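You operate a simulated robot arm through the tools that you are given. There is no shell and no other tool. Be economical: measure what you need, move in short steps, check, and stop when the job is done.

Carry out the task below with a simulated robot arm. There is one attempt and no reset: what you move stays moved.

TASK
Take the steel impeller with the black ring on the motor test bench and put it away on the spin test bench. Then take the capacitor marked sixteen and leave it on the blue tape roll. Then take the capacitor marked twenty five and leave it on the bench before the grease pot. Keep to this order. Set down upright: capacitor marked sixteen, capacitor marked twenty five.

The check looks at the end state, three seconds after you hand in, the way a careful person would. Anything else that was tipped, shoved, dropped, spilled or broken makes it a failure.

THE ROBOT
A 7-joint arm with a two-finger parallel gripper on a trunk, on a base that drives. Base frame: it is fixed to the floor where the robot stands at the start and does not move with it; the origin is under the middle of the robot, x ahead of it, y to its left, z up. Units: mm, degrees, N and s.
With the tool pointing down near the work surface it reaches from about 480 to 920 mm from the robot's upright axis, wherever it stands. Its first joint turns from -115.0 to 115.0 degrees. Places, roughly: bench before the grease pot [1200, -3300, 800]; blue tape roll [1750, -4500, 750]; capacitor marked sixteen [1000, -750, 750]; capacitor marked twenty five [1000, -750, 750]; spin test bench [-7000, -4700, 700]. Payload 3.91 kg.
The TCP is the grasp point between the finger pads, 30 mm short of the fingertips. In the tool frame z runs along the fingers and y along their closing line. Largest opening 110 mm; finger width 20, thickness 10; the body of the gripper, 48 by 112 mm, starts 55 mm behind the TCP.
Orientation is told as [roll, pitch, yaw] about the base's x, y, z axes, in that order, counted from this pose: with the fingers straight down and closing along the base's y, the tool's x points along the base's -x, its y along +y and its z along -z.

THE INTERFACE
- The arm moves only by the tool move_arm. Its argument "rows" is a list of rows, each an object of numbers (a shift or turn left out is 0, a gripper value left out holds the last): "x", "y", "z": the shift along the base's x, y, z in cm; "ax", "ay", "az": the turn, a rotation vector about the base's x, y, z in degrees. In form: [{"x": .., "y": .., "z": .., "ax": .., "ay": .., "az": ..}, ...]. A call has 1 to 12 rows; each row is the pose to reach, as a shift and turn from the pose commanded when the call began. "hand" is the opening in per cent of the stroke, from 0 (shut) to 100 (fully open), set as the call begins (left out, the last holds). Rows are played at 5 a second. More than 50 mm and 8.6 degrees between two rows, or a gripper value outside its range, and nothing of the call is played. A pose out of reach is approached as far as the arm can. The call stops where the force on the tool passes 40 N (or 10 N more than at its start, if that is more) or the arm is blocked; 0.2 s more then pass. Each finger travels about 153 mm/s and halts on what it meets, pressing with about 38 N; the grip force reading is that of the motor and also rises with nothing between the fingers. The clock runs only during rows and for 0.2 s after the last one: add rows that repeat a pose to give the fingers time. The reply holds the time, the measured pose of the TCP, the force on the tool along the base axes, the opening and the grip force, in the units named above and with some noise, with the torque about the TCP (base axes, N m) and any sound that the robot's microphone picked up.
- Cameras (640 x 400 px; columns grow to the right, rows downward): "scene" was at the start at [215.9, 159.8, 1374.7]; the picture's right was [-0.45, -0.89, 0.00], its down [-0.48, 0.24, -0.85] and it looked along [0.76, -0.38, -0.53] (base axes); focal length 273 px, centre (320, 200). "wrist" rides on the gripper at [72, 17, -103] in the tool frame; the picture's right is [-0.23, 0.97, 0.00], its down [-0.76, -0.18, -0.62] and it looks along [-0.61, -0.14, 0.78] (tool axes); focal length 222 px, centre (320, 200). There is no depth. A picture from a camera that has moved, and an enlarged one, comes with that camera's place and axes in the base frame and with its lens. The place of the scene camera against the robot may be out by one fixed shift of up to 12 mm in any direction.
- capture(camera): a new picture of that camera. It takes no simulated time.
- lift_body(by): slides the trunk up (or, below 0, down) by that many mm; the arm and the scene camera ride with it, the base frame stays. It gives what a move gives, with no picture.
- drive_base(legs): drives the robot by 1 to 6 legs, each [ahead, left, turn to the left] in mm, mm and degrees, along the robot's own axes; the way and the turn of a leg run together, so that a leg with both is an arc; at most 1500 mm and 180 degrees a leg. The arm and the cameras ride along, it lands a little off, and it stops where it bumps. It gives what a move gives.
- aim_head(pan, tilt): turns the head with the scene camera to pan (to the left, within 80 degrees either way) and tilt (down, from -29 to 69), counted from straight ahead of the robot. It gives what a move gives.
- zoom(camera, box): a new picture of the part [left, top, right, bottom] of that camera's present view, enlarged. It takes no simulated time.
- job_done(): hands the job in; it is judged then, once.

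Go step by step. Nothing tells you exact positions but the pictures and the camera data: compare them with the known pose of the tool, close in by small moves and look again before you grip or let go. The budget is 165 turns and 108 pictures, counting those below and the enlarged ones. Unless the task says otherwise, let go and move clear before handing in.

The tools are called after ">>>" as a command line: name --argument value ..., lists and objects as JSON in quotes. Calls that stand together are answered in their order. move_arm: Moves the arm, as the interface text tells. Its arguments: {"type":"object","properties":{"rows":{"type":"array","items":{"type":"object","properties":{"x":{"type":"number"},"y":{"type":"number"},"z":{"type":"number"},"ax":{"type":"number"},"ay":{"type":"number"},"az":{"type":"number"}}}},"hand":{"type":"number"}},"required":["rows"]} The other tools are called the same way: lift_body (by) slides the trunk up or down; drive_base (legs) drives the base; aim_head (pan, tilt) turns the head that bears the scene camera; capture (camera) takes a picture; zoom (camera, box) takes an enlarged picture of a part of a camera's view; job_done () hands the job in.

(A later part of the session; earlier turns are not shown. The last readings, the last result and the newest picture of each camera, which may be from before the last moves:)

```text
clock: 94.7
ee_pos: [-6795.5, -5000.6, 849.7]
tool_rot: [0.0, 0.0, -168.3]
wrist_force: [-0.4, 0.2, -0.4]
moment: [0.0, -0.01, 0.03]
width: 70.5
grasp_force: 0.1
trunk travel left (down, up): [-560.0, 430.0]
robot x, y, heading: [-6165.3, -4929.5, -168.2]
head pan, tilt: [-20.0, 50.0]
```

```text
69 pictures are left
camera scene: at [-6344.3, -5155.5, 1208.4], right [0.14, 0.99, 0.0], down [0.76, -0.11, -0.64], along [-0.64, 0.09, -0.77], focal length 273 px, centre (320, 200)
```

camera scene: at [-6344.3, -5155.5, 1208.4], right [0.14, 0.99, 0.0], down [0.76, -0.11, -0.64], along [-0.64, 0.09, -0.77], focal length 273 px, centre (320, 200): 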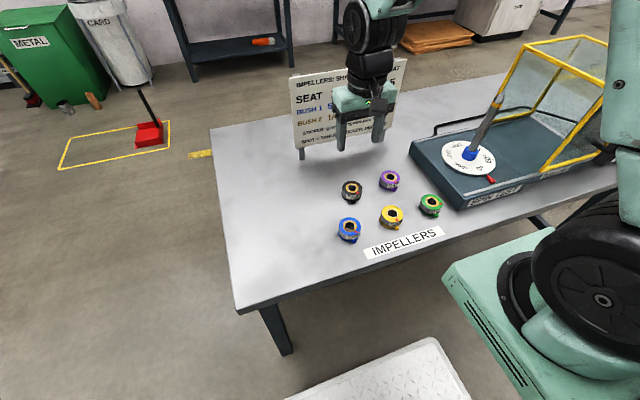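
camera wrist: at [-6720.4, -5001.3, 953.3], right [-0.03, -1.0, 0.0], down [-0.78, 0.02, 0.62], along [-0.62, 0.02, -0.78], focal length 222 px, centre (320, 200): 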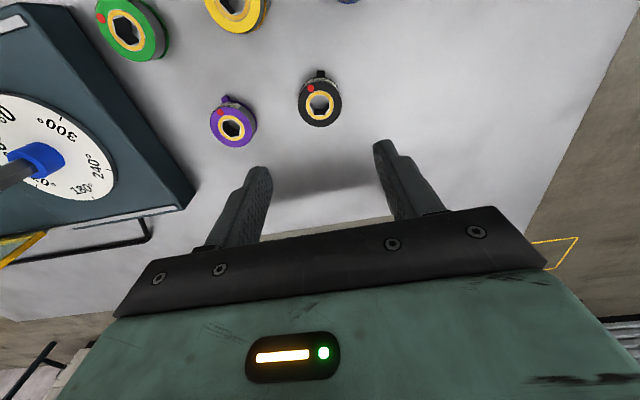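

The black-ring impeller stands neatly by the others. I raise, retract, and drive back toward the capacitors.

>>> move_arm --rows '[{"z": 5}, {"z": 10}, {"z": 15}, {"z": 19}, {"x": 4, "y": 1, "z": 19}, {"x": 8, "y": 2, "z": 19}, {"x": 12, "y": 2.5, "z": 19}, {"x": 12, "y": 2.5, "z": 19}]' --hand 100

>>> lift_body --by 140

>>> drive_base --legs '[[-420, 0, 0], [0, -1250, 0], [0, 0, -164]]'

>>> aim_head --pan 0 --tilt 20

>>> capture --camera "scene"

```text
clock: 96.5
ee_pos: [-6673.4, -4974.0, 1041.3]
tool_rot: [0.1, 0.0, -168.3]
wrist_force: [-0.1, 0.2, -1.8]
moment: [0.0, 0.0, 0.01]
width: 109.9
grasp_force: 0.1
trunk travel left (down, up): [-560.0, 430.0]
robot x, y, heading: [-6162.0, -4932.5, -168.2]
head pan, tilt: [-20.0, 50.0]
```

```text
clock: 98.2
ee_pos: [-6672.4, -4974.8, 1181.9]
tool_rot: [0.0, 0.1, -168.2]
wrist_force: [-0.2, 0.6, -0.5]
moment: [-0.02, 0.0, -0.01]
width: 109.8
grasp_force: 0.1
trunk travel left (down, up): [-700.0, 290.0]
robot x, y, heading: [-6162.6, -4933.6, -168.0]
head pan, tilt: [-20.0, 50.0]
```

```text
clock: 113.4
ee_pos: [-5532.1, -3439.7, 1181.0]
tool_rot: [0.0, 0.0, 27.7]
wrist_force: [0.3, -0.1, 0.1]
moment: [0.02, 0.01, 0.01]
width: 110.2
grasp_force: 0.0
trunk travel left (down, up): [-700.0, 290.0]
robot x, y, heading: [-6012.8, -3624.4, 27.7]
head pan, tilt: [-20.0, 50.0]
```

```text
clock: 114.3
ee_pos: [-5533.5, -3440.7, 1181.1]
tool_rot: [-0.1, 0.0, 27.7]
wrist_force: [-0.2, -0.6, -0.6]
moment: [-0.05, -0.01, 0.0]
width: 109.8
grasp_force: 0.1
trunk travel left (down, up): [-700.0, 290.0]
robot x, y, heading: [-6011.2, -3618.7, 27.8]
head pan, tilt: [0.0, 20.0]
```

```text
68 pictures are left
camera scene: at [-5903.4, -3336.4, 1394.1], right [0.46, -0.89, 0.0], down [-0.3, -0.16, -0.94], along [0.83, 0.44, -0.34], focal length 273 px, centre (320, 200)
```

scene: 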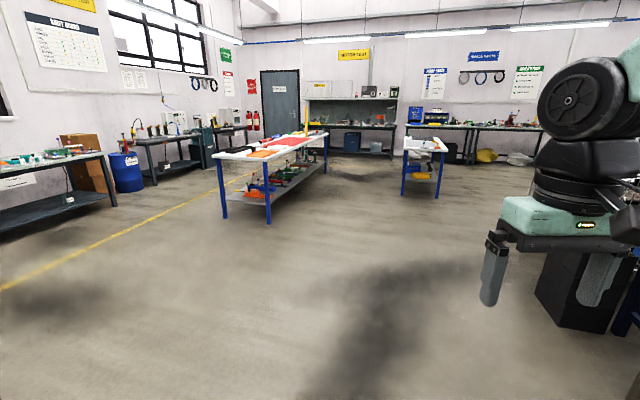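

>>> drive_base --legs '[[1500, 0, 0], [1460, 0, 0], [0, 0, -13.5], [1500, 0, 0], [1450, 0, 0], [0, 0, -14]]'

>>> aim_head --pan 0 --tilt 25

>>> capture --camera "scene"

```text
clock: 144.2
ee_pos: [-27.0, -1538.0, 1183.2]
tool_rot: [-0.1, 0.0, -0.1]
wrist_force: [-0.8, -0.2, 0.6]
moment: [0.02, 0.01, 0.02]
width: 110.0
grasp_force: 0.0
trunk travel left (down, up): [-700.0, 290.0]
robot x, y, heading: [-533.2, -1475.6, -0.2]
head pan, tilt: [0.0, 20.0]
```

```text
clock: 144.9
ee_pos: [-25.4, -1538.7, 1181.3]
tool_rot: [0.1, 0.0, -0.1]
wrist_force: [-0.1, -0.5, -0.6]
moment: [0.01, 0.01, 0.0]
width: 110.0
grasp_force: 0.0
trunk travel left (down, up): [-700.0, 290.0]
robot x, y, heading: [-535.7, -1474.7, -0.1]
head pan, tilt: [0.0, 25.0]
```

```text
67 pictures are left
camera scene: at [-305.4, -1277.4, 1386.1], right [0.0, -1.0, 0.0], down [-0.42, 0.0, -0.91], along [0.91, 0.0, -0.42], focal length 273 px, centre (320, 200)
```

scene: 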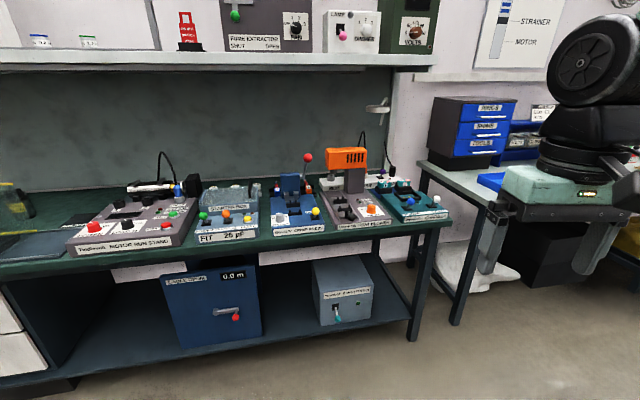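

>>> zoom --camera "scene" --box '[110, 140, 334, 280]'

```text
2.86 times, centred on (222, 210) of scene
camera zoom: at [-305.4, -1277.4, 1386.1], right [0.0, -1.0, 0.0], down [-0.42, 0.0, -0.91], along [0.91, 0.0, -0.42], focal length 780 px, centre (600, 171)
```

zoom: 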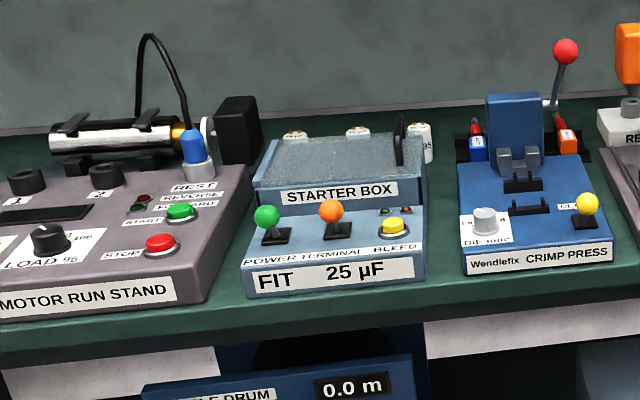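

The capacitors (three) stand behind the starter box around (1000–1060, -700…-950). I drive to the bench, aligned with its ~9° skew.

>>> drive_base --legs '[[0, 530, 0], [0, 0, 9], [640, 0, 0]]'

>>> aim_head --pan -10 --tilt 35

>>> capture --camera "scene"

>>> capture --camera "wrist"

```text
clock: 151.7
ee_pos: [610.2, -850.0, 1181.7]
tool_rot: [-0.1, 0.0, 8.1]
wrist_force: [0.6, 0.8, 0.3]
moment: [-0.01, 0.01, 0.0]
width: 110.1
grasp_force: 0.0
trunk travel left (down, up): [-700.0, 290.0]
robot x, y, heading: [99.7, -861.0, 7.9]
head pan, tilt: [0.0, 25.0]
```

```text
clock: 152.4
ee_pos: [612.2, -849.6, 1182.0]
tool_rot: [-0.1, 0.1, 8.1]
wrist_force: [-0.2, -0.3, 0.6]
moment: [0.02, 0.02, 0.0]
width: 110.2
grasp_force: 0.0
trunk travel left (down, up): [-700.0, 290.0]
robot x, y, heading: [103.1, -856.5, 8.1]
head pan, tilt: [-10.0, 35.0]
```

```text
65 pictures are left
camera scene: at [293.9, -646.3, 1370.3], right [-0.03, -1.0, 0.0], down [-0.57, 0.02, -0.82], along [0.82, -0.03, -0.57], focal length 273 px, centre (320, 200)
```

scene: 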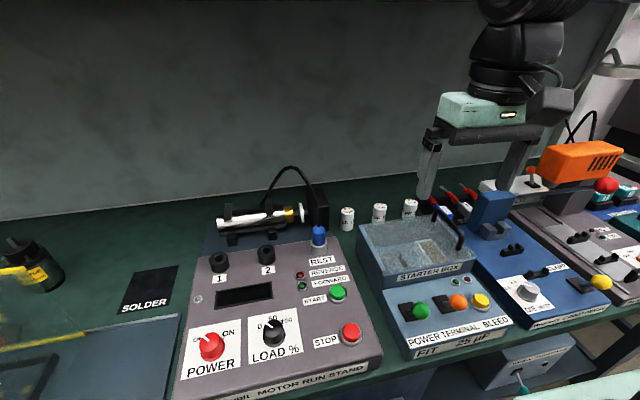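

```text
64 pictures are left
camera wrist: at [537.9, -842.7, 1285.5], right [0.09, 1.0, 0.0], down [0.78, -0.07, 0.62], along [0.62, -0.05, -0.78], focal length 222 px, centre (320, 200)
```

wrist: 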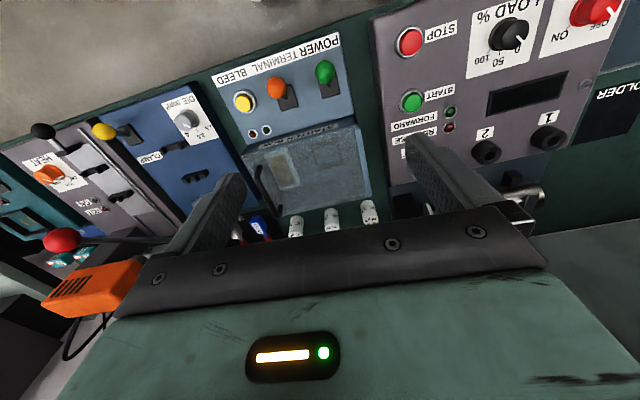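

>>> zoom --camera "scene" --box '[300, 170, 460, 270]'

>>> zoom --camera "wrist" --box '[240, 170, 400, 270]'

```text
4.00 times, centred on (380, 220) of scene
camera zoom: at [293.9, -646.3, 1370.3], right [-0.03, -1.0, 0.0], down [-0.57, 0.02, -0.82], along [0.82, -0.03, -0.57], focal length 1092 px, centre (80, 120)
```

zoom: 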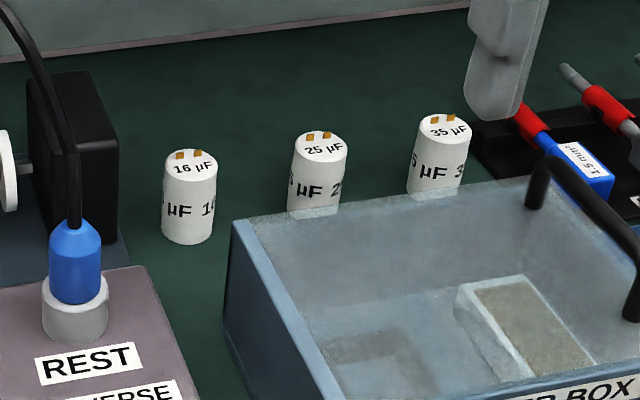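

```text
4.00 times, centred on (320, 220) of wrist
camera zoom: at [537.9, -842.7, 1285.5], right [0.09, 1.0, 0.0], down [0.78, -0.07, 0.62], along [0.62, -0.05, -0.78], focal length 888 px, centre (320, 120)
```

zoom: 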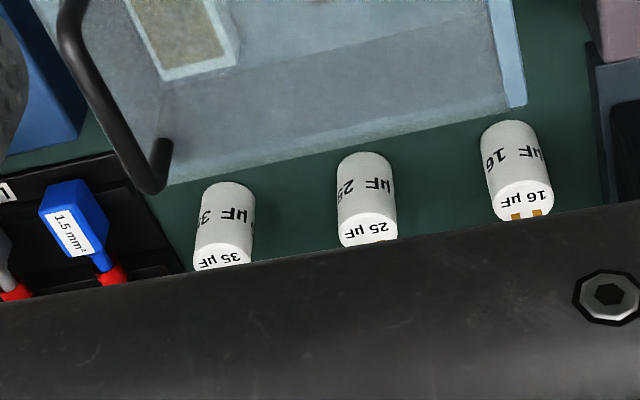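

The 16 µF capacitor is leftmost at ≈(948,-744), 25 at ≈(967,-846), 35 at ≈(981,-947). I move above the 16 and inspect its surroundings.

>>> move_arm --rows '[{"x": 4, "y": 1.5, "z": -1.5}, {"x": 8, "y": 3, "z": -3}, {"x": 12, "y": 4.5, "z": -5}, {"x": 16, "y": 6, "z": -7}, {"x": 20, "y": 7.5, "z": -9}, {"x": 23.5, "y": 9, "z": -11}, {"x": 26, "y": 10.5, "z": -13}, {"x": 26, "y": 10.5, "z": -13}]'

>>> capture --camera "wrist"

```text
clock: 154.2
ee_pos: [873.2, -745.1, 1052.7]
tool_rot: [0.0, 0.0, 8.1]
wrist_force: [0.0, -0.7, 1.3]
moment: [0.01, -0.03, -0.02]
width: 110.0
grasp_force: 0.1
trunk travel left (down, up): [-700.0, 290.0]
robot x, y, heading: [100.4, -858.9, 7.8]
head pan, tilt: [-10.0, 35.0]
```

```text
61 pictures are left
camera wrist: at [799.8, -737.2, 1156.0], right [0.09, 1.0, 0.0], down [0.78, -0.07, 0.62], along [0.62, -0.06, -0.78], focal length 222 px, centre (320, 200)
```

wrist: 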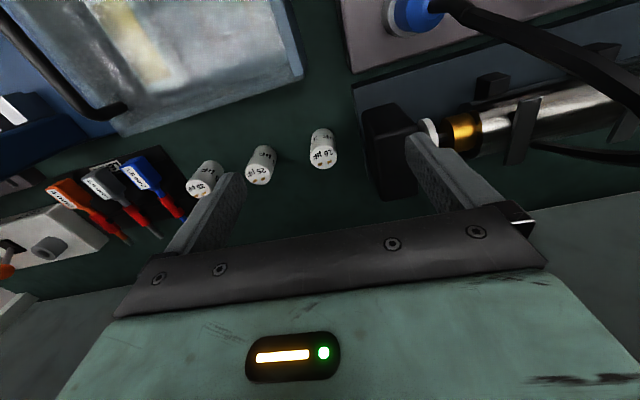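

Clearance to the black box is about 16 mm for the gripper body, fine. I move over the capacitor and partly descend.

>>> move_arm --rows '[{"x": 4, "z": 0}, {"x": 7.7, "y": -0.3}, {"x": 7.7, "y": -0.3, "z": -4}, {"x": 7.7, "y": -0.3, "z": -8}, {"x": 7.7, "y": -0.3, "z": -12}, {"x": 7.7, "y": -0.3, "z": -12}]' --hand 62

>>> capture --camera "wrist"

```text
clock: 155.7
ee_pos: [949.0, -748.7, 931.2]
tool_rot: [0.0, 0.0, 8.1]
wrist_force: [-0.6, 0.2, 0.0]
moment: [0.01, 0.0, -0.02]
width: 68.1
grasp_force: 0.0
trunk travel left (down, up): [-700.0, 290.0]
robot x, y, heading: [98.1, -861.8, 8.0]
head pan, tilt: [-10.0, 35.0]
```

```text
60 pictures are left
camera wrist: at [875.5, -741.3, 1034.8], right [0.09, 1.0, 0.0], down [0.78, -0.07, 0.62], along [0.62, -0.05, -0.78], focal length 222 px, centre (320, 200)
```

wrist: 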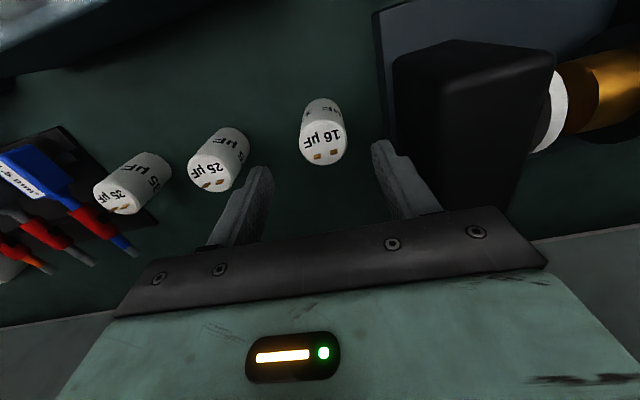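

>>> move_arm --rows '[{"x": 0.6, "y": 0.4, "z": -2}, {"x": 0.6, "y": 0.4, "z": -5}, {"x": 0.6, "y": 0.4, "z": -7.5}, {"x": 0.6, "y": 0.4, "z": -8.7}, {"x": 0.6, "y": 0.4, "z": -8.7}]'

>>> capture --camera "wrist"

```text
clock: 156.8
ee_pos: [954.2, -743.9, 845.6]
tool_rot: [-0.1, 0.0, 8.1]
wrist_force: [-0.2, 0.8, 0.0]
moment: [0.02, 0.01, 0.0]
width: 68.1
grasp_force: 0.0
trunk travel left (down, up): [-700.0, 290.0]
robot x, y, heading: [102.1, -861.2, 8.2]
head pan, tilt: [-10.0, 35.0]
```

```text
59 pictures are left
camera wrist: at [881.9, -736.1, 949.4], right [0.09, 1.0, 0.0], down [0.78, -0.07, 0.62], along [0.62, -0.05, -0.78], focal length 222 px, centre (320, 200)
```

wrist: 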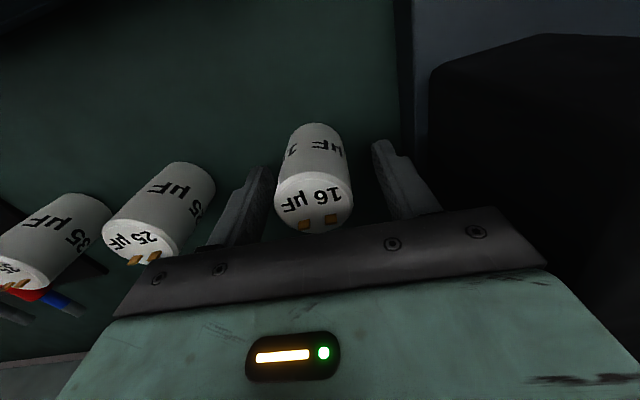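

>>> move_arm --rows '[{"x": -0.4}, {"x": -0.4}, {"x": -0.4}]'

>>> move_arm --rows '[{"z": 0}, {"z": 0}, {"z": 0}, {"z": 0}]' --hand 0

>>> move_arm --rows '[{"z": 2}, {"z": 6}, {"z": 10}, {"z": 14}, {"z": 18}, {"z": 18}]'

>>> capture --camera "wrist"

```text
clock: 157.7
ee_pos: [950.5, -743.9, 846.2]
tool_rot: [0.0, -0.1, 8.1]
wrist_force: [-0.6, 0.0, -0.5]
moment: [-0.01, 0.0, 0.02]
width: 68.4
grasp_force: 0.0
trunk travel left (down, up): [-700.0, 290.0]
robot x, y, heading: [101.8, -864.9, 8.2]
head pan, tilt: [-10.0, 35.0]
```

```text
clock: 158.7
ee_pos: [950.7, -744.0, 846.3]
tool_rot: [-0.1, -0.1, 8.1]
wrist_force: [-0.1, -2.2, 4.8]
moment: [-0.16, 0.06, -0.02]
width: 38.9
grasp_force: 37.8
trunk travel left (down, up): [-700.0, 290.0]
robot x, y, heading: [101.0, -864.1, 8.1]
head pan, tilt: [-10.0, 35.0]
```

```text
clock: 160.1
ee_pos: [950.9, -745.0, 1023.8]
tool_rot: [0.1, 0.1, 8.1]
wrist_force: [0.4, 0.8, -0.7]
moment: [-0.04, -0.01, 0.0]
width: 38.5
grasp_force: 37.6
trunk travel left (down, up): [-700.0, 290.0]
robot x, y, heading: [98.6, -860.4, 8.2]
head pan, tilt: [-10.0, 35.0]
```

```text
58 pictures are left
camera wrist: at [878.9, -737.8, 1126.5], right [0.09, 1.0, 0.0], down [0.78, -0.07, 0.62], along [0.62, -0.06, -0.78], focal length 222 px, centre (320, 200)
```

wrist: 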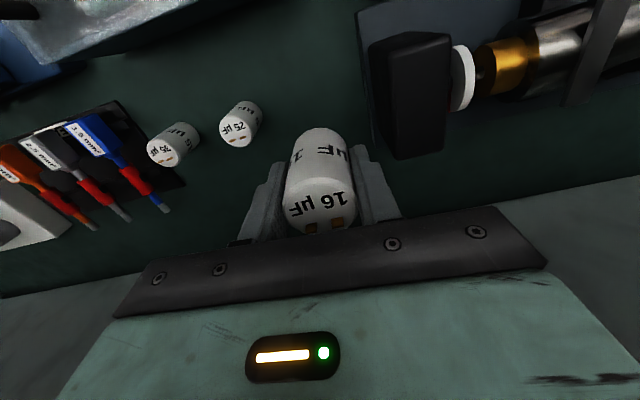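

The 16 µF is held. I raise, retract and drive south down the aisle to find the blue tape roll.

>>> move_arm --rows '[{"z": 4.5}, {"z": 9}, {"z": 13}, {"x": -4.3, "y": -0.6, "z": 13}, {"x": -8.6, "y": -1.2, "z": 13}, {"x": -12.9, "y": -1.8, "z": 13}, {"x": -17.2, "y": -2.4, "z": 13}, {"x": -21.5, "y": -3, "z": 13}, {"x": -25.8, "y": -3.6, "z": 13}, {"x": -30, "y": -4.2, "z": 13}, {"x": -34, "y": -4.8, "z": 13}, {"x": -34, "y": -4.8, "z": 13}]'

>>> drive_base --legs '[[-200, 0, 0], [0, 0, -92]]'

>>> aim_head --pan 5 --tilt 20

>>> capture --camera "scene"

```text
clock: 162.7
ee_pos: [612.2, -792.8, 1154.5]
tool_rot: [0.0, 0.0, 8.2]
wrist_force: [-0.2, -0.8, -0.5]
moment: [-0.01, -0.03, -0.02]
width: 38.8
grasp_force: 37.2
trunk travel left (down, up): [-700.0, 290.0]
robot x, y, heading: [101.1, -859.8, 8.2]
head pan, tilt: [-10.0, 35.0]
```

```text
clock: 168.2
ee_pos: [-61.5, -1404.3, 1153.8]
tool_rot: [0.0, 0.0, -85.1]
wrist_force: [0.3, -0.3, -0.8]
moment: [0.0, 0.0, -0.02]
width: 38.9
grasp_force: 38.0
trunk travel left (down, up): [-700.0, 290.0]
robot x, y, heading: [-103.3, -889.5, -85.4]
head pan, tilt: [-10.0, 35.0]
```

```text
clock: 169.0
ee_pos: [-62.5, -1404.5, 1154.4]
tool_rot: [0.0, 0.0, -85.1]
wrist_force: [0.2, 0.5, -0.2]
moment: [0.03, 0.0, 0.01]
width: 38.6
grasp_force: 38.0
trunk travel left (down, up): [-700.0, 290.0]
robot x, y, heading: [-102.5, -891.0, -85.2]
head pan, tilt: [5.0, 20.0]
```

```text
57 pictures are left
camera scene: at [124.1, -1111.1, 1394.1], right [-0.99, -0.17, 0.0], down [-0.06, 0.34, -0.94], along [0.16, -0.93, -0.34], focal length 273 px, centre (320, 200)
```

scene: 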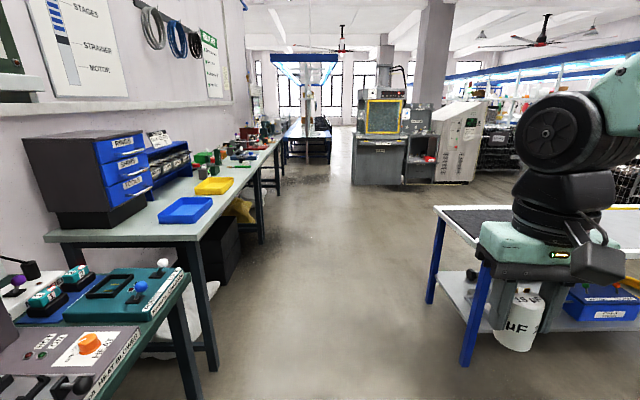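

The aisle continues between T2 and the second bench. I drive down it and then look left at the bench.

>>> drive_base --legs '[[0, 0, 11], [1250, 0, 0], [0, 0, -5], [1200, 0, 0], [1000, 0, 0]]'

>>> aim_head --pan 75 --tilt 30

>>> capture --camera "scene"

>>> aim_head --pan 30 --tilt 20

>>> capture --camera "scene"

```text
clock: 187.0
ee_pos: [744.7, -4767.0, 1154.3]
tool_rot: [0.0, 0.0, -78.9]
wrist_force: [-0.2, 0.2, -0.5]
moment: [-0.05, 0.0, 0.02]
width: 38.6
grasp_force: 38.1
trunk travel left (down, up): [-700.0, 290.0]
robot x, y, heading: [649.1, -4260.4, -79.3]
head pan, tilt: [5.0, 20.0]
```

```text
clock: 188.4
ee_pos: [744.0, -4766.8, 1154.6]
tool_rot: [0.1, 0.0, -78.8]
wrist_force: [-0.2, 0.6, -0.2]
moment: [0.03, 0.01, 0.0]
width: 38.6
grasp_force: 38.1
trunk travel left (down, up): [-700.0, 290.0]
robot x, y, heading: [650.7, -4259.3, -78.8]
head pan, tilt: [75.0, 30.0]
```

```text
56 pictures are left
camera scene: at [961.7, -4371.5, 1378.1], right [-0.07, -1.0, 0.0], down [-0.5, 0.03, -0.87], along [0.86, -0.06, -0.5], focal length 273 px, centre (320, 200)
```

scene: 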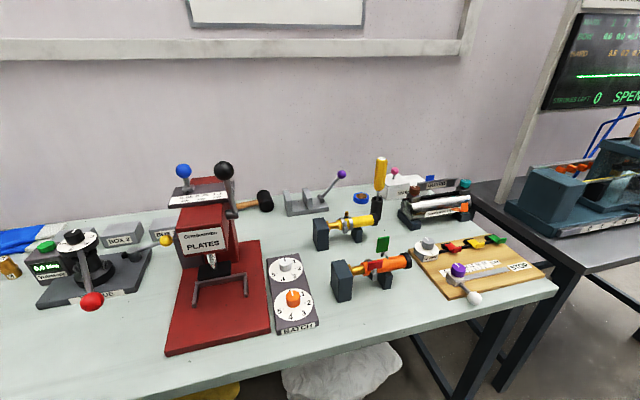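

```text
clock: 189.6
ee_pos: [744.4, -4766.9, 1154.3]
tool_rot: [0.0, 0.1, -78.9]
wrist_force: [0.4, -0.2, -1.7]
moment: [-0.02, 0.02, 0.0]
width: 38.7
grasp_force: 38.0
trunk travel left (down, up): [-700.0, 290.0]
robot x, y, heading: [647.3, -4258.4, -79.0]
head pan, tilt: [30.0, 20.0]
```

```text
55 pictures are left
camera scene: at [932.7, -4435.4, 1394.1], right [-0.75, -0.66, 0.0], down [-0.23, 0.26, -0.94], along [0.62, -0.71, -0.34], focal length 273 px, centre (320, 200)
```

scene: 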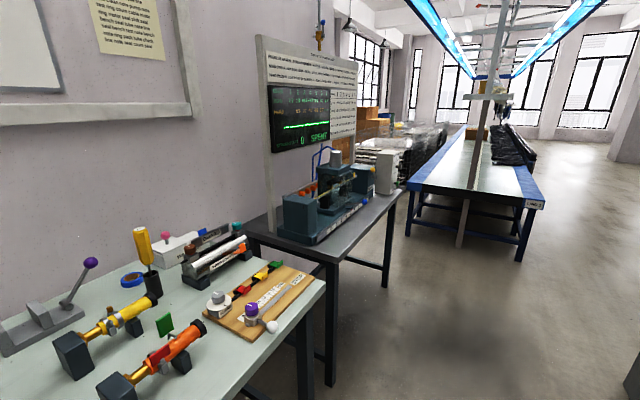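

>>> aim_head --pan 60 --tilt 30

>>> zoom --camera "scene" --box '[120, 130, 344, 270]'

```text
clock: 190.5
ee_pos: [743.4, -4767.1, 1154.9]
tool_rot: [-0.1, -0.1, -78.9]
wrist_force: [0.0, 0.4, -1.6]
moment: [-0.02, 0.01, -0.03]
width: 38.6
grasp_force: 37.9
trunk travel left (down, up): [-700.0, 290.0]
robot x, y, heading: [649.6, -4263.2, -78.8]
head pan, tilt: [60.0, 30.0]
```

```text
2.86 times, centred on (232, 200) of scene
camera zoom: at [957.0, -4394.6, 1378.1], right [-0.32, -0.95, 0.0], down [-0.47, 0.16, -0.87], along [0.82, -0.28, -0.5], focal length 780 px, centre (571, 200)
```

zoom: 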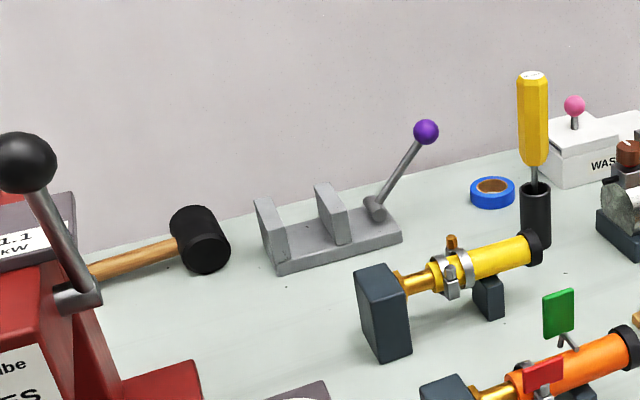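

The blue tape roll lies at the back of the second bench, with a tall screwdriver holder to its right-front. I move on a bit, then turn to face the bench.

>>> drive_base --legs '[[330, 0, 0], [0, 0, 90]]'

>>> aim_head --pan -10 --tilt 30

>>> capture --camera "scene"

>>> capture --camera "wrist"

```text
clock: 196.4
ee_pos: [1222.9, -4509.5, 1153.5]
tool_rot: [0.0, 0.0, 8.7]
wrist_force: [0.5, -0.3, -0.8]
moment: [0.01, -0.02, -0.01]
width: 38.8
grasp_force: 37.9
trunk travel left (down, up): [-700.0, 290.0]
robot x, y, heading: [711.5, -4587.6, 8.7]
head pan, tilt: [60.0, 30.0]
```

```text
clock: 197.8
ee_pos: [1222.3, -4510.3, 1154.6]
tool_rot: [0.0, 0.0, 8.7]
wrist_force: [-0.5, -0.4, -0.3]
moment: [0.02, -0.03, 0.05]
width: 38.4
grasp_force: 37.4
trunk travel left (down, up): [-700.0, 290.0]
robot x, y, heading: [709.8, -4585.0, 8.8]
head pan, tilt: [-10.0, 30.0]
```

```text
53 pictures are left
camera scene: at [905.9, -4366.9, 1378.1], right [-0.02, -1.0, 0.0], down [-0.5, 0.01, -0.87], along [0.87, -0.02, -0.5], focal length 273 px, centre (320, 200)
```

scene: 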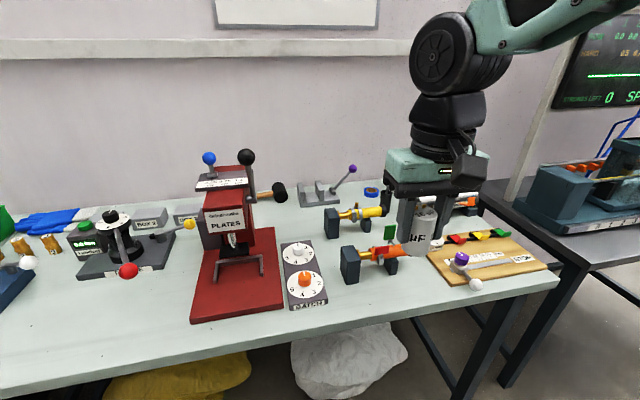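

```text
52 pictures are left
camera wrist: at [1149.5, -4503.4, 1257.8], right [0.08, 1.0, 0.0], down [0.78, -0.06, 0.62], along [0.62, -0.05, -0.78], focal length 222 px, centre (320, 200)
```

wrist: 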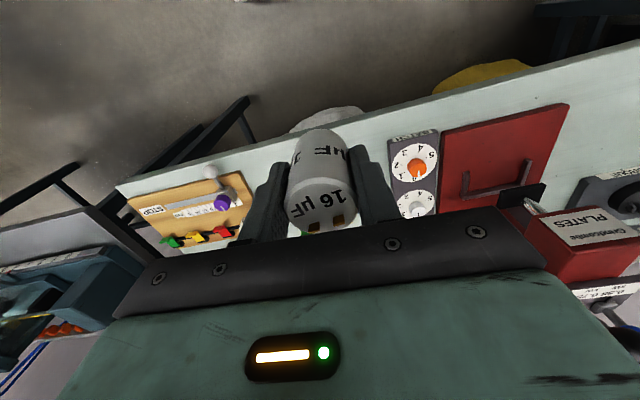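

The roll seems near (1900–1950,-4605), deep on the bench, with a tall screwdriver in front of it. I close in and then measure with better baseline, also checking my base against the bench edge.

>>> drive_base --legs '[[0, -120, 1.5], [200, 0, 0]]'

>>> aim_head --pan 0 --tilt 65

>>> capture --camera "scene"

>>> aim_head --pan -10 --tilt 35

>>> capture --camera "scene"

```text
clock: 200.3
ee_pos: [1439.1, -4575.1, 1154.7]
tool_rot: [0.0, 0.0, 10.5]
wrist_force: [-1.0, 0.6, -1.7]
moment: [0.02, -0.02, -0.01]
width: 38.4
grasp_force: 37.8
trunk travel left (down, up): [-700.0, 290.0]
robot x, y, heading: [934.5, -4669.2, 10.5]
head pan, tilt: [-10.0, 30.0]
```

```text
clock: 201.3
ee_pos: [1439.9, -4575.3, 1154.0]
tool_rot: [0.0, -0.1, 10.5]
wrist_force: [0.8, 0.2, -0.7]
moment: [-0.02, -0.03, 0.02]
width: 38.4
grasp_force: 38.1
trunk travel left (down, up): [-700.0, 290.0]
robot x, y, heading: [930.8, -4663.1, 10.6]
head pan, tilt: [0.0, 65.0]
```

```text
51 pictures are left
camera scene: at [1087.9, -4431.2, 1330.5], right [0.18, -0.98, 0.0], down [-0.89, -0.17, -0.42], along [0.42, 0.08, -0.91], focal length 273 px, centre (320, 200)
```

scene: 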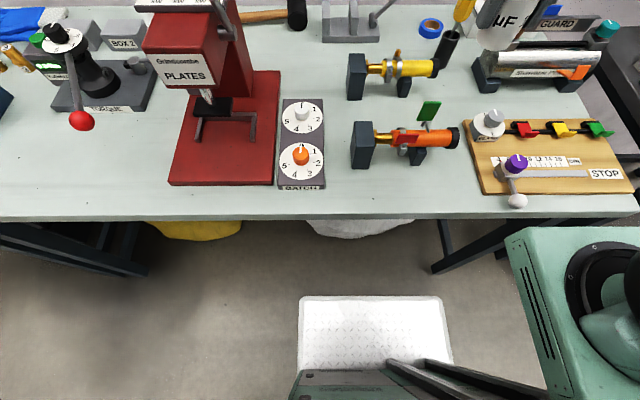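

```text
clock: 202.2
ee_pos: [1439.3, -4574.5, 1154.3]
tool_rot: [-0.1, 0.1, 10.5]
wrist_force: [0.6, 0.5, -1.1]
moment: [-0.02, -0.03, 0.0]
width: 38.3
grasp_force: 37.9
trunk travel left (down, up): [-700.0, 290.0]
robot x, y, heading: [928.8, -4669.9, 10.3]
head pan, tilt: [-10.0, 35.0]
```

```text
50 pictures are left
camera scene: at [1116.2, -4441.4, 1370.2], right [0.01, -1.0, 0.0], down [-0.57, -0.01, -0.82], along [0.82, 0.01, -0.57], focal length 273 px, centre (320, 200)
```

scene: 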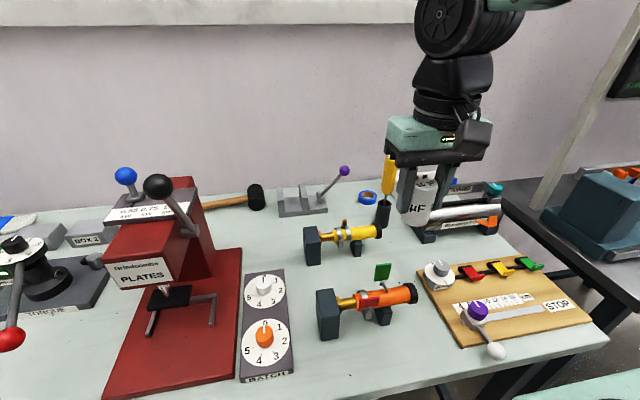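

I extend the arm above the front of the roll, staying higher than the screwdriver, to measure the roll with the wrist camera.

>>> move_arm --rows '[{"x": 4, "y": 0.5, "z": 1}, {"x": 8, "y": 1, "z": 2}, {"x": 12, "y": 1, "z": 3}, {"x": 16, "y": 1, "z": 4}, {"x": 18, "y": 1, "z": 5}, {"x": 18, "y": 1, "z": 5}]'

>>> capture --camera "wrist"

```text
clock: 203.6
ee_pos: [1619.4, -4567.1, 1203.7]
tool_rot: [0.0, 0.0, 10.5]
wrist_force: [0.0, -0.1, 0.0]
moment: [-0.05, 0.0, -0.03]
width: 38.7
grasp_force: 37.7
trunk travel left (down, up): [-700.0, 290.0]
robot x, y, heading: [933.1, -4667.4, 10.2]
head pan, tilt: [-10.0, 35.0]
```

```text
49 pictures are left
camera wrist: at [1546.3, -4561.8, 1307.2], right [0.05, 1.0, 0.0], down [0.78, -0.04, 0.62], along [0.62, -0.03, -0.78], focal length 222 px, centre (320, 200)
```

wrist: 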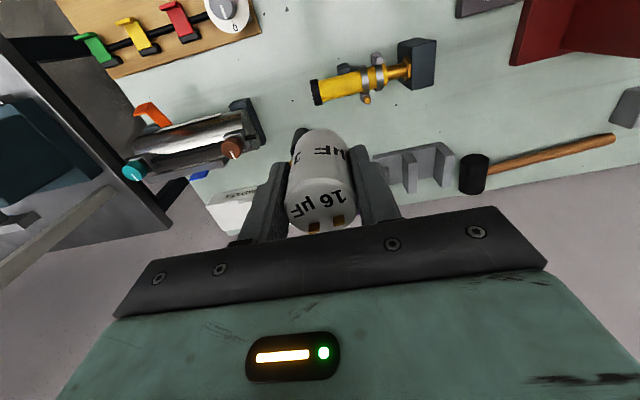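

The held capacitor hides the roll. I yaw the gripper so the camera swings to the right and then go over the roll.

>>> move_arm --rows '[{"az": 8}, {"az": 16}, {"az": 24}, {"az": 32}, {"az": 40}, {"az": 48}, {"az": 56}, {"az": 64}, {"az": 72}, {"az": 80}, {"az": 86}, {"az": 86}]'

>>> move_arm --rows '[{"x": 4}, {"x": 8}, {"x": 12}, {"x": 15}, {"x": 17}, {"x": 17}]'

>>> capture --camera "wrist"

>>> capture --camera "scene"

```text
clock: 206.2
ee_pos: [1618.4, -4564.5, 1204.9]
tool_rot: [0.0, 0.0, 96.7]
wrist_force: [0.1, -0.4, -0.9]
moment: [0.04, 0.02, 0.0]
width: 38.5
grasp_force: 38.0
trunk travel left (down, up): [-700.0, 290.0]
robot x, y, heading: [931.1, -4669.9, 10.6]
head pan, tilt: [-10.0, 35.0]
```

```text
clock: 207.6
ee_pos: [1790.6, -4564.2, 1202.7]
tool_rot: [0.0, -0.1, 96.6]
wrist_force: [-0.2, -0.2, -1.6]
moment: [0.02, 0.02, 0.02]
width: 38.8
grasp_force: 38.1
trunk travel left (down, up): [-700.0, 290.0]
robot x, y, heading: [933.4, -4662.8, 10.4]
head pan, tilt: [-10.0, 35.0]
```

```text
48 pictures are left
camera wrist: at [1782.6, -4637.8, 1306.7], right [-0.99, 0.11, 0.0], down [0.09, 0.78, 0.62], along [0.07, 0.62, -0.78], focal length 222 px, centre (320, 200)
```

wrist: 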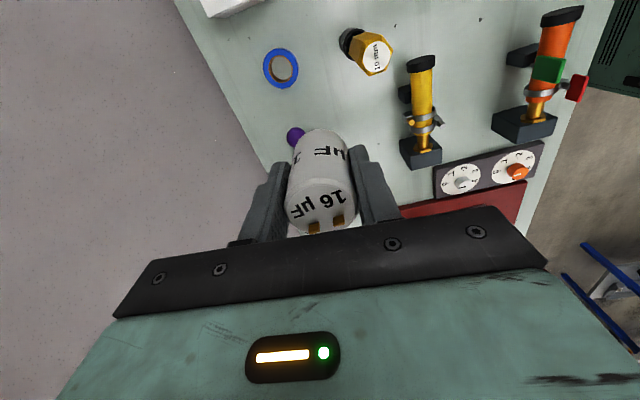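

```text
47 pictures are left
camera scene: at [1116.3, -4441.4, 1370.3], right [0.01, -1.0, 0.0], down [-0.57, -0.01, -0.82], along [0.82, 0.01, -0.57], focal length 273 px, centre (320, 200)
```

scene: 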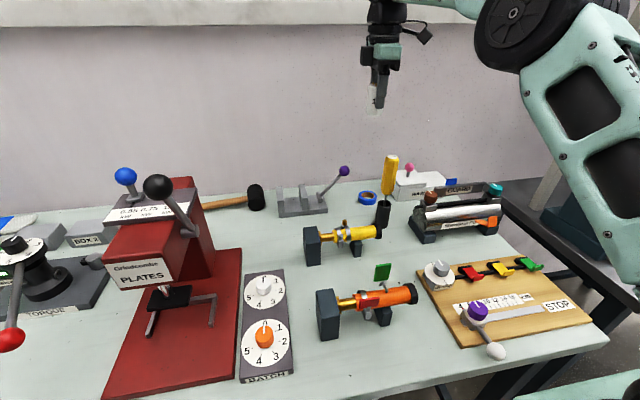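

>>> zoom --camera "wrist" --box '[240, 20, 400, 120]'

>>> zoom --camera "scene" --box '[300, 130, 460, 230]'

```text
4.00 times, centred on (320, 70) of wrist
camera zoom: at [1782.6, -4637.8, 1306.7], right [-0.99, 0.11, 0.0], down [0.09, 0.78, 0.62], along [0.07, 0.62, -0.78], focal length 888 px, centre (320, 720)
```

zoom: 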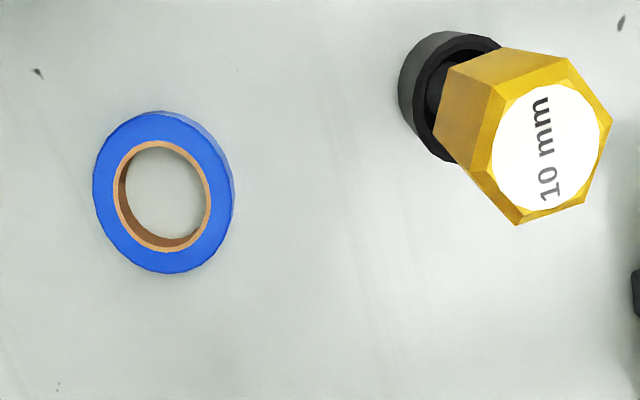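

```text
4.00 times, centred on (380, 180) of scene
camera zoom: at [1116.3, -4441.4, 1370.3], right [0.01, -1.0, 0.0], down [-0.57, -0.01, -0.82], along [0.82, 0.01, -0.57], focal length 1092 px, centre (80, 280)
```

zoom: 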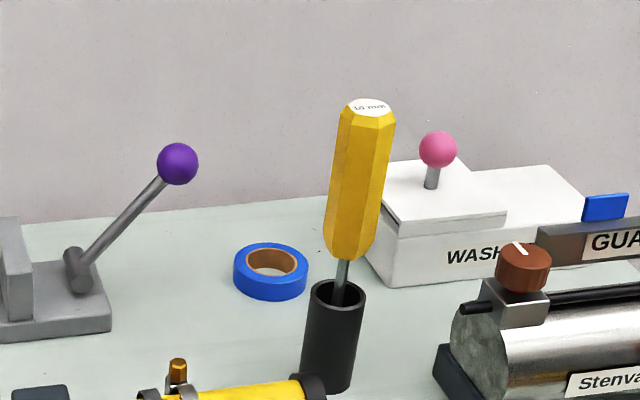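

The roll is at ≈(1858,-4583), top ≈ z 862. It's just beyond reach, so I need to come ~50 mm closer; I check the clearance between my shoulder housing and the bench edge first.

>>> aim_head --pan -40 --tilt 65

>>> capture --camera "scene"

```text
clock: 208.6
ee_pos: [1789.8, -4565.1, 1204.4]
tool_rot: [0.1, 0.0, 96.5]
wrist_force: [-0.3, -0.2, -1.1]
moment: [-0.04, -0.01, 0.02]
width: 38.5
grasp_force: 37.7
trunk travel left (down, up): [-700.0, 290.0]
robot x, y, heading: [929.8, -4667.9, 10.7]
head pan, tilt: [-40.0, 65.0]
```

```text
44 pictures are left
camera scene: at [1081.1, -4472.1, 1330.5], right [-0.49, -0.87, 0.0], down [-0.79, 0.45, -0.42], along [0.37, -0.21, -0.91], focal length 273 px, centre (320, 200)
```

scene: 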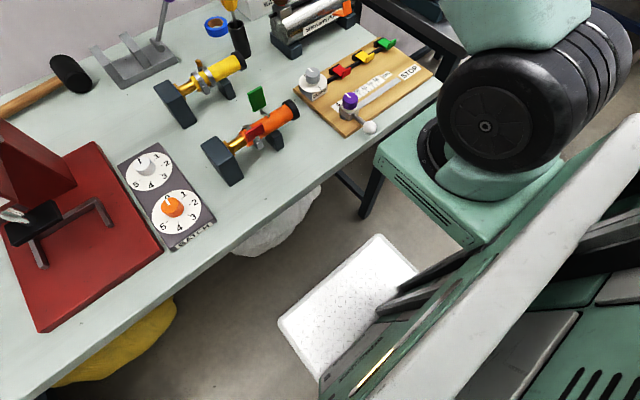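

The shoulder housing rides well above the bench and the base has room. I drive 60 mm forward and look again.

>>> drive_base --legs '[[60, 0, 0]]'

>>> capture --camera "wrist"

```text
clock: 209.5
ee_pos: [1850.2, -4554.3, 1203.7]
tool_rot: [0.0, 0.0, 96.5]
wrist_force: [-0.3, 0.4, -0.3]
moment: [-0.02, -0.01, -0.03]
width: 38.4
grasp_force: 37.8
trunk travel left (down, up): [-700.0, 290.0]
robot x, y, heading: [988.5, -4654.4, 10.4]
head pan, tilt: [-40.0, 65.0]
```

```text
43 pictures are left
camera wrist: at [1841.7, -4626.9, 1306.9], right [-0.99, 0.12, 0.0], down [0.09, 0.78, 0.62], along [0.07, 0.62, -0.78], focal length 222 px, centre (320, 200)
```

wrist: 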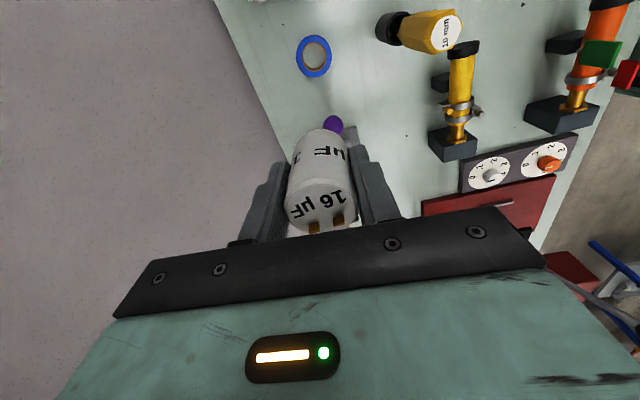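

Roll confirmed at ≈(1857,-4584). I move over it and descend to z 1000 for another look.

>>> move_arm --rows '[{"x": 0.6, "y": -2.6}, {"x": 0.6, "y": -2.6, "z": -4.5}, {"x": 0.6, "y": -2.6, "z": -9}, {"x": 0.6, "y": -2.6, "z": -13.5}, {"x": 0.6, "y": -2.6, "z": -18}, {"x": 0.6, "y": -2.6, "z": -20.4}, {"x": 0.6, "y": -2.6, "z": -20.4}]'

>>> capture --camera "wrist"

>>> aim_head --pan -15 --tilt 30

>>> capture --camera "scene"

```text
clock: 211.1
ee_pos: [1854.6, -4583.0, 997.5]
tool_rot: [0.0, -0.2, 96.5]
wrist_force: [1.0, 0.2, -0.8]
moment: [0.01, -0.02, 0.03]
width: 38.5
grasp_force: 37.9
trunk travel left (down, up): [-700.0, 290.0]
robot x, y, heading: [990.9, -4655.3, 10.4]
head pan, tilt: [-40.0, 65.0]
```

```text
42 pictures are left
camera wrist: at [1847.2, -4655.7, 1102.0], right [-0.99, 0.12, 0.0], down [0.09, 0.78, 0.62], along [0.07, 0.62, -0.78], focal length 222 px, centre (320, 200)
```

wrist: 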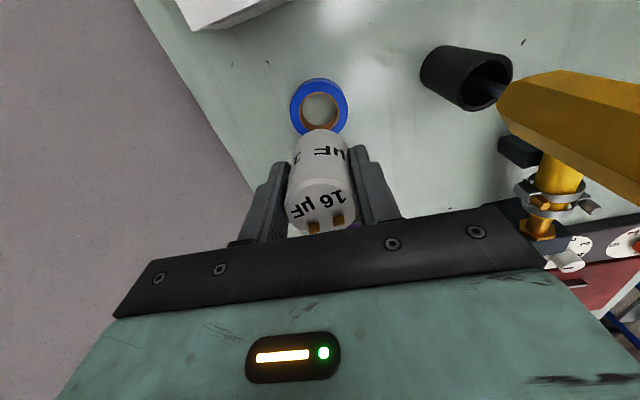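

```text
clock: 212.2
ee_pos: [1854.9, -4583.0, 999.8]
tool_rot: [0.0, -0.1, 96.5]
wrist_force: [-0.1, 0.0, -0.6]
moment: [0.03, -0.01, -0.01]
width: 38.8
grasp_force: 38.4
trunk travel left (down, up): [-700.0, 290.0]
robot x, y, heading: [993.4, -4655.4, 10.5]
head pan, tilt: [-15.0, 30.0]
```

```text
41 pictures are left
camera scene: at [1177.6, -4438.4, 1378.0], right [-0.08, -1.0, 0.0], down [-0.5, 0.04, -0.87], along [0.86, -0.07, -0.5], focal length 273 px, centre (320, 200)
```

scene: 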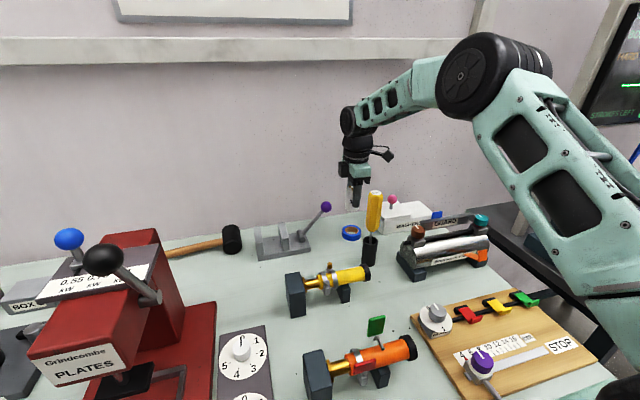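

>>> zoom --camera "wrist" --box '[272, 70, 368, 130]'

```text
6.67 times, centred on (320, 100) of wrist
camera zoom: at [1847.3, -4655.6, 1102.3], right [-0.99, 0.12, 0.0], down [0.09, 0.78, 0.62], along [0.07, 0.62, -0.78], focal length 1481 px, centre (320, 867)
```

zoom: 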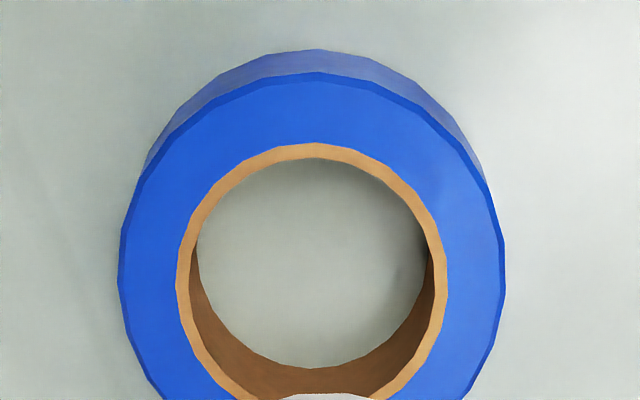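

The roll's hole (~40 mm) is about as wide as the capacitor (38.5 mm), so centring it would risk it dropping in. I'll set it about 15 mm off-centre (towards the wall) so it rests firmly on the ring.

>>> move_arm --rows '[{"x": 1.5, "y": 0.5}, {"x": 1.5, "y": 0.5, "z": -3.5}, {"x": 1.5, "y": 0.5, "z": -6.5}, {"x": 1.5, "y": 0.5, "z": -6.5}]'

>>> capture --camera "wrist"

>>> zoom --camera "scene" --box '[280, 130, 440, 230]'

```text
clock: 213.2
ee_pos: [1869.7, -4576.1, 935.1]
tool_rot: [0.0, -0.1, 96.6]
wrist_force: [0.2, -0.3, -1.3]
moment: [0.03, 0.01, -0.03]
width: 38.8
grasp_force: 38.0
trunk travel left (down, up): [-700.0, 290.0]
robot x, y, heading: [994.6, -4652.6, 10.3]
head pan, tilt: [-15.0, 30.0]
```

```text
39 pictures are left
camera wrist: at [1862.3, -4649.5, 1038.3], right [-0.99, 0.12, 0.0], down [0.09, 0.78, 0.62], along [0.07, 0.62, -0.78], focal length 222 px, centre (320, 200)
```

wrist: 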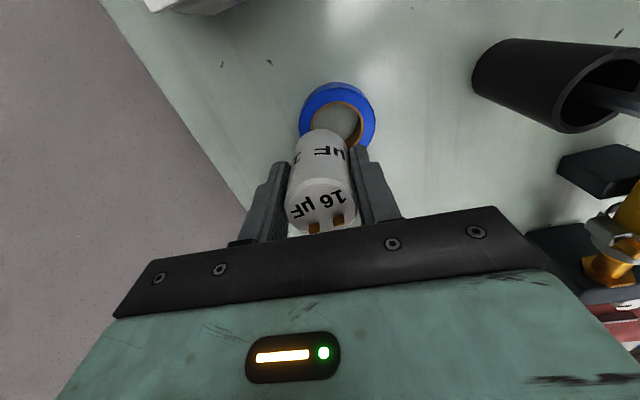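

```text
4.00 times, centred on (360, 180) of scene
camera zoom: at [1177.6, -4438.3, 1378.1], right [-0.08, -1.0, 0.0], down [-0.5, 0.04, -0.87], along [0.86, -0.07, -0.5], focal length 1092 px, centre (160, 280)
```

zoom: 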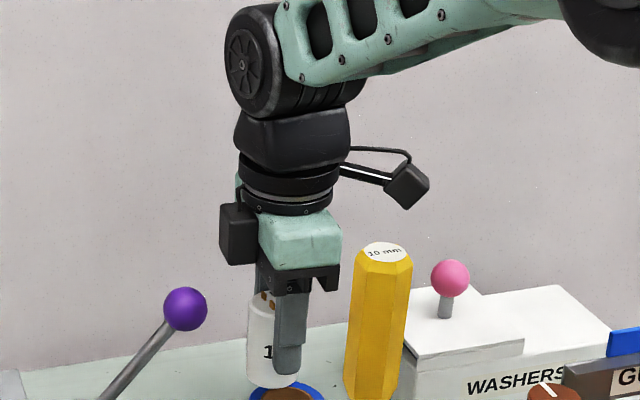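

>>> move_arm --rows '[{"y": -0.3, "z": -1}, {"y": -0.3, "z": -2}, {"y": -0.3, "z": -2}]'

>>> capture --camera "wrist"

>>> zoom --camera "scene" --box '[310, 180, 406, 240]'

```text
clock: 213.9
ee_pos: [1870.1, -4579.1, 918.4]
tool_rot: [-0.5, 0.1, 96.5]
wrist_force: [-2.4, -1.8, 27.4]
moment: [-0.07, 0.41, -0.02]
width: 38.5
grasp_force: 38.0
trunk travel left (down, up): [-700.0, 290.0]
robot x, y, heading: [990.4, -4653.5, 10.5]
head pan, tilt: [-15.0, 30.0]
```

```text
37 pictures are left
camera wrist: at [1862.5, -4651.7, 1021.5], right [-0.99, 0.12, -0.01], down [0.09, 0.78, 0.62], along [0.08, 0.62, -0.78], focal length 222 px, centre (320, 200)
```

wrist: 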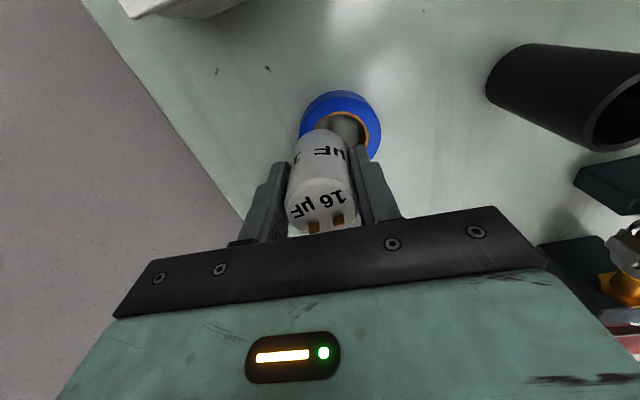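

```text
6.67 times, centred on (358, 210) of scene
camera zoom: at [1176.1, -4438.5, 1378.8], right [-0.08, -1.0, 0.0], down [-0.5, 0.04, -0.87], along [0.86, -0.07, -0.5], focal length 1820 px, centre (67, 133)
```

zoom: 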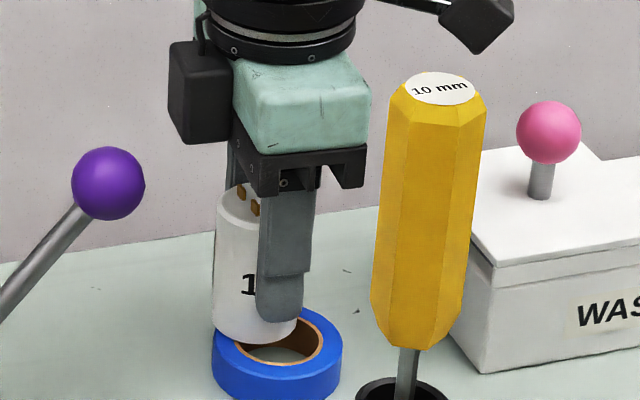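

Contact occurs at about z 920, capacitor slightly left-back of the ring centre. I lift a little, shift 6 mm right, and lower again gently.

>>> move_arm --rows '[{"z": 0.8}, {"x": -0.2, "y": -0.6, "z": 1.0}, {"x": -0.2, "y": -0.6, "z": 1.0}]'

>>> move_arm --rows '[{"z": -0.4}, {"z": -0.7}, {"z": -0.7}]'

>>> zoom --camera "scene" --box '[310, 180, 406, 240]'

```text
clock: 214.8
ee_pos: [1868.1, -4586.5, 922.8]
tool_rot: [0.2, 0.0, 96.5]
wrist_force: [-0.3, -0.8, -0.7]
moment: [0.01, -0.01, -0.01]
width: 38.5
grasp_force: 38.2
trunk travel left (down, up): [-700.0, 290.0]
robot x, y, heading: [990.1, -4657.7, 10.4]
head pan, tilt: [-15.0, 30.0]
```

```text
clock: 215.6
ee_pos: [1869.3, -4584.4, 918.1]
tool_rot: [-0.2, 0.0, 96.5]
wrist_force: [-0.7, -0.6, 8.7]
moment: [0.03, 0.1, -0.03]
width: 38.8
grasp_force: 38.1
trunk travel left (down, up): [-700.0, 290.0]
robot x, y, heading: [985.1, -4655.4, 10.5]
head pan, tilt: [-15.0, 30.0]
```

```text
6.67 times, centred on (358, 210) of scene
camera zoom: at [1177.2, -4438.4, 1378.3], right [-0.08, -1.0, 0.0], down [-0.5, 0.04, -0.87], along [0.86, -0.07, -0.5], focal length 1820 px, centre (67, 133)
```

zoom: 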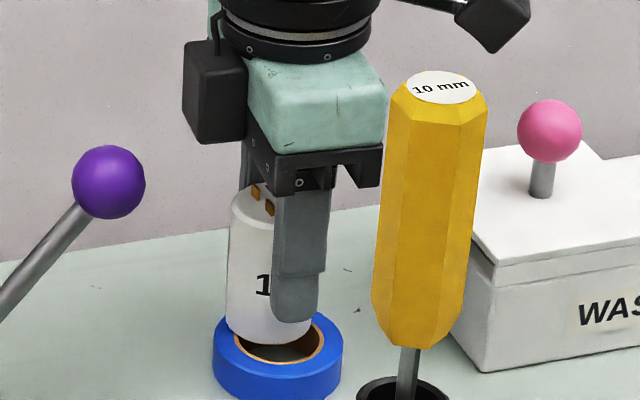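

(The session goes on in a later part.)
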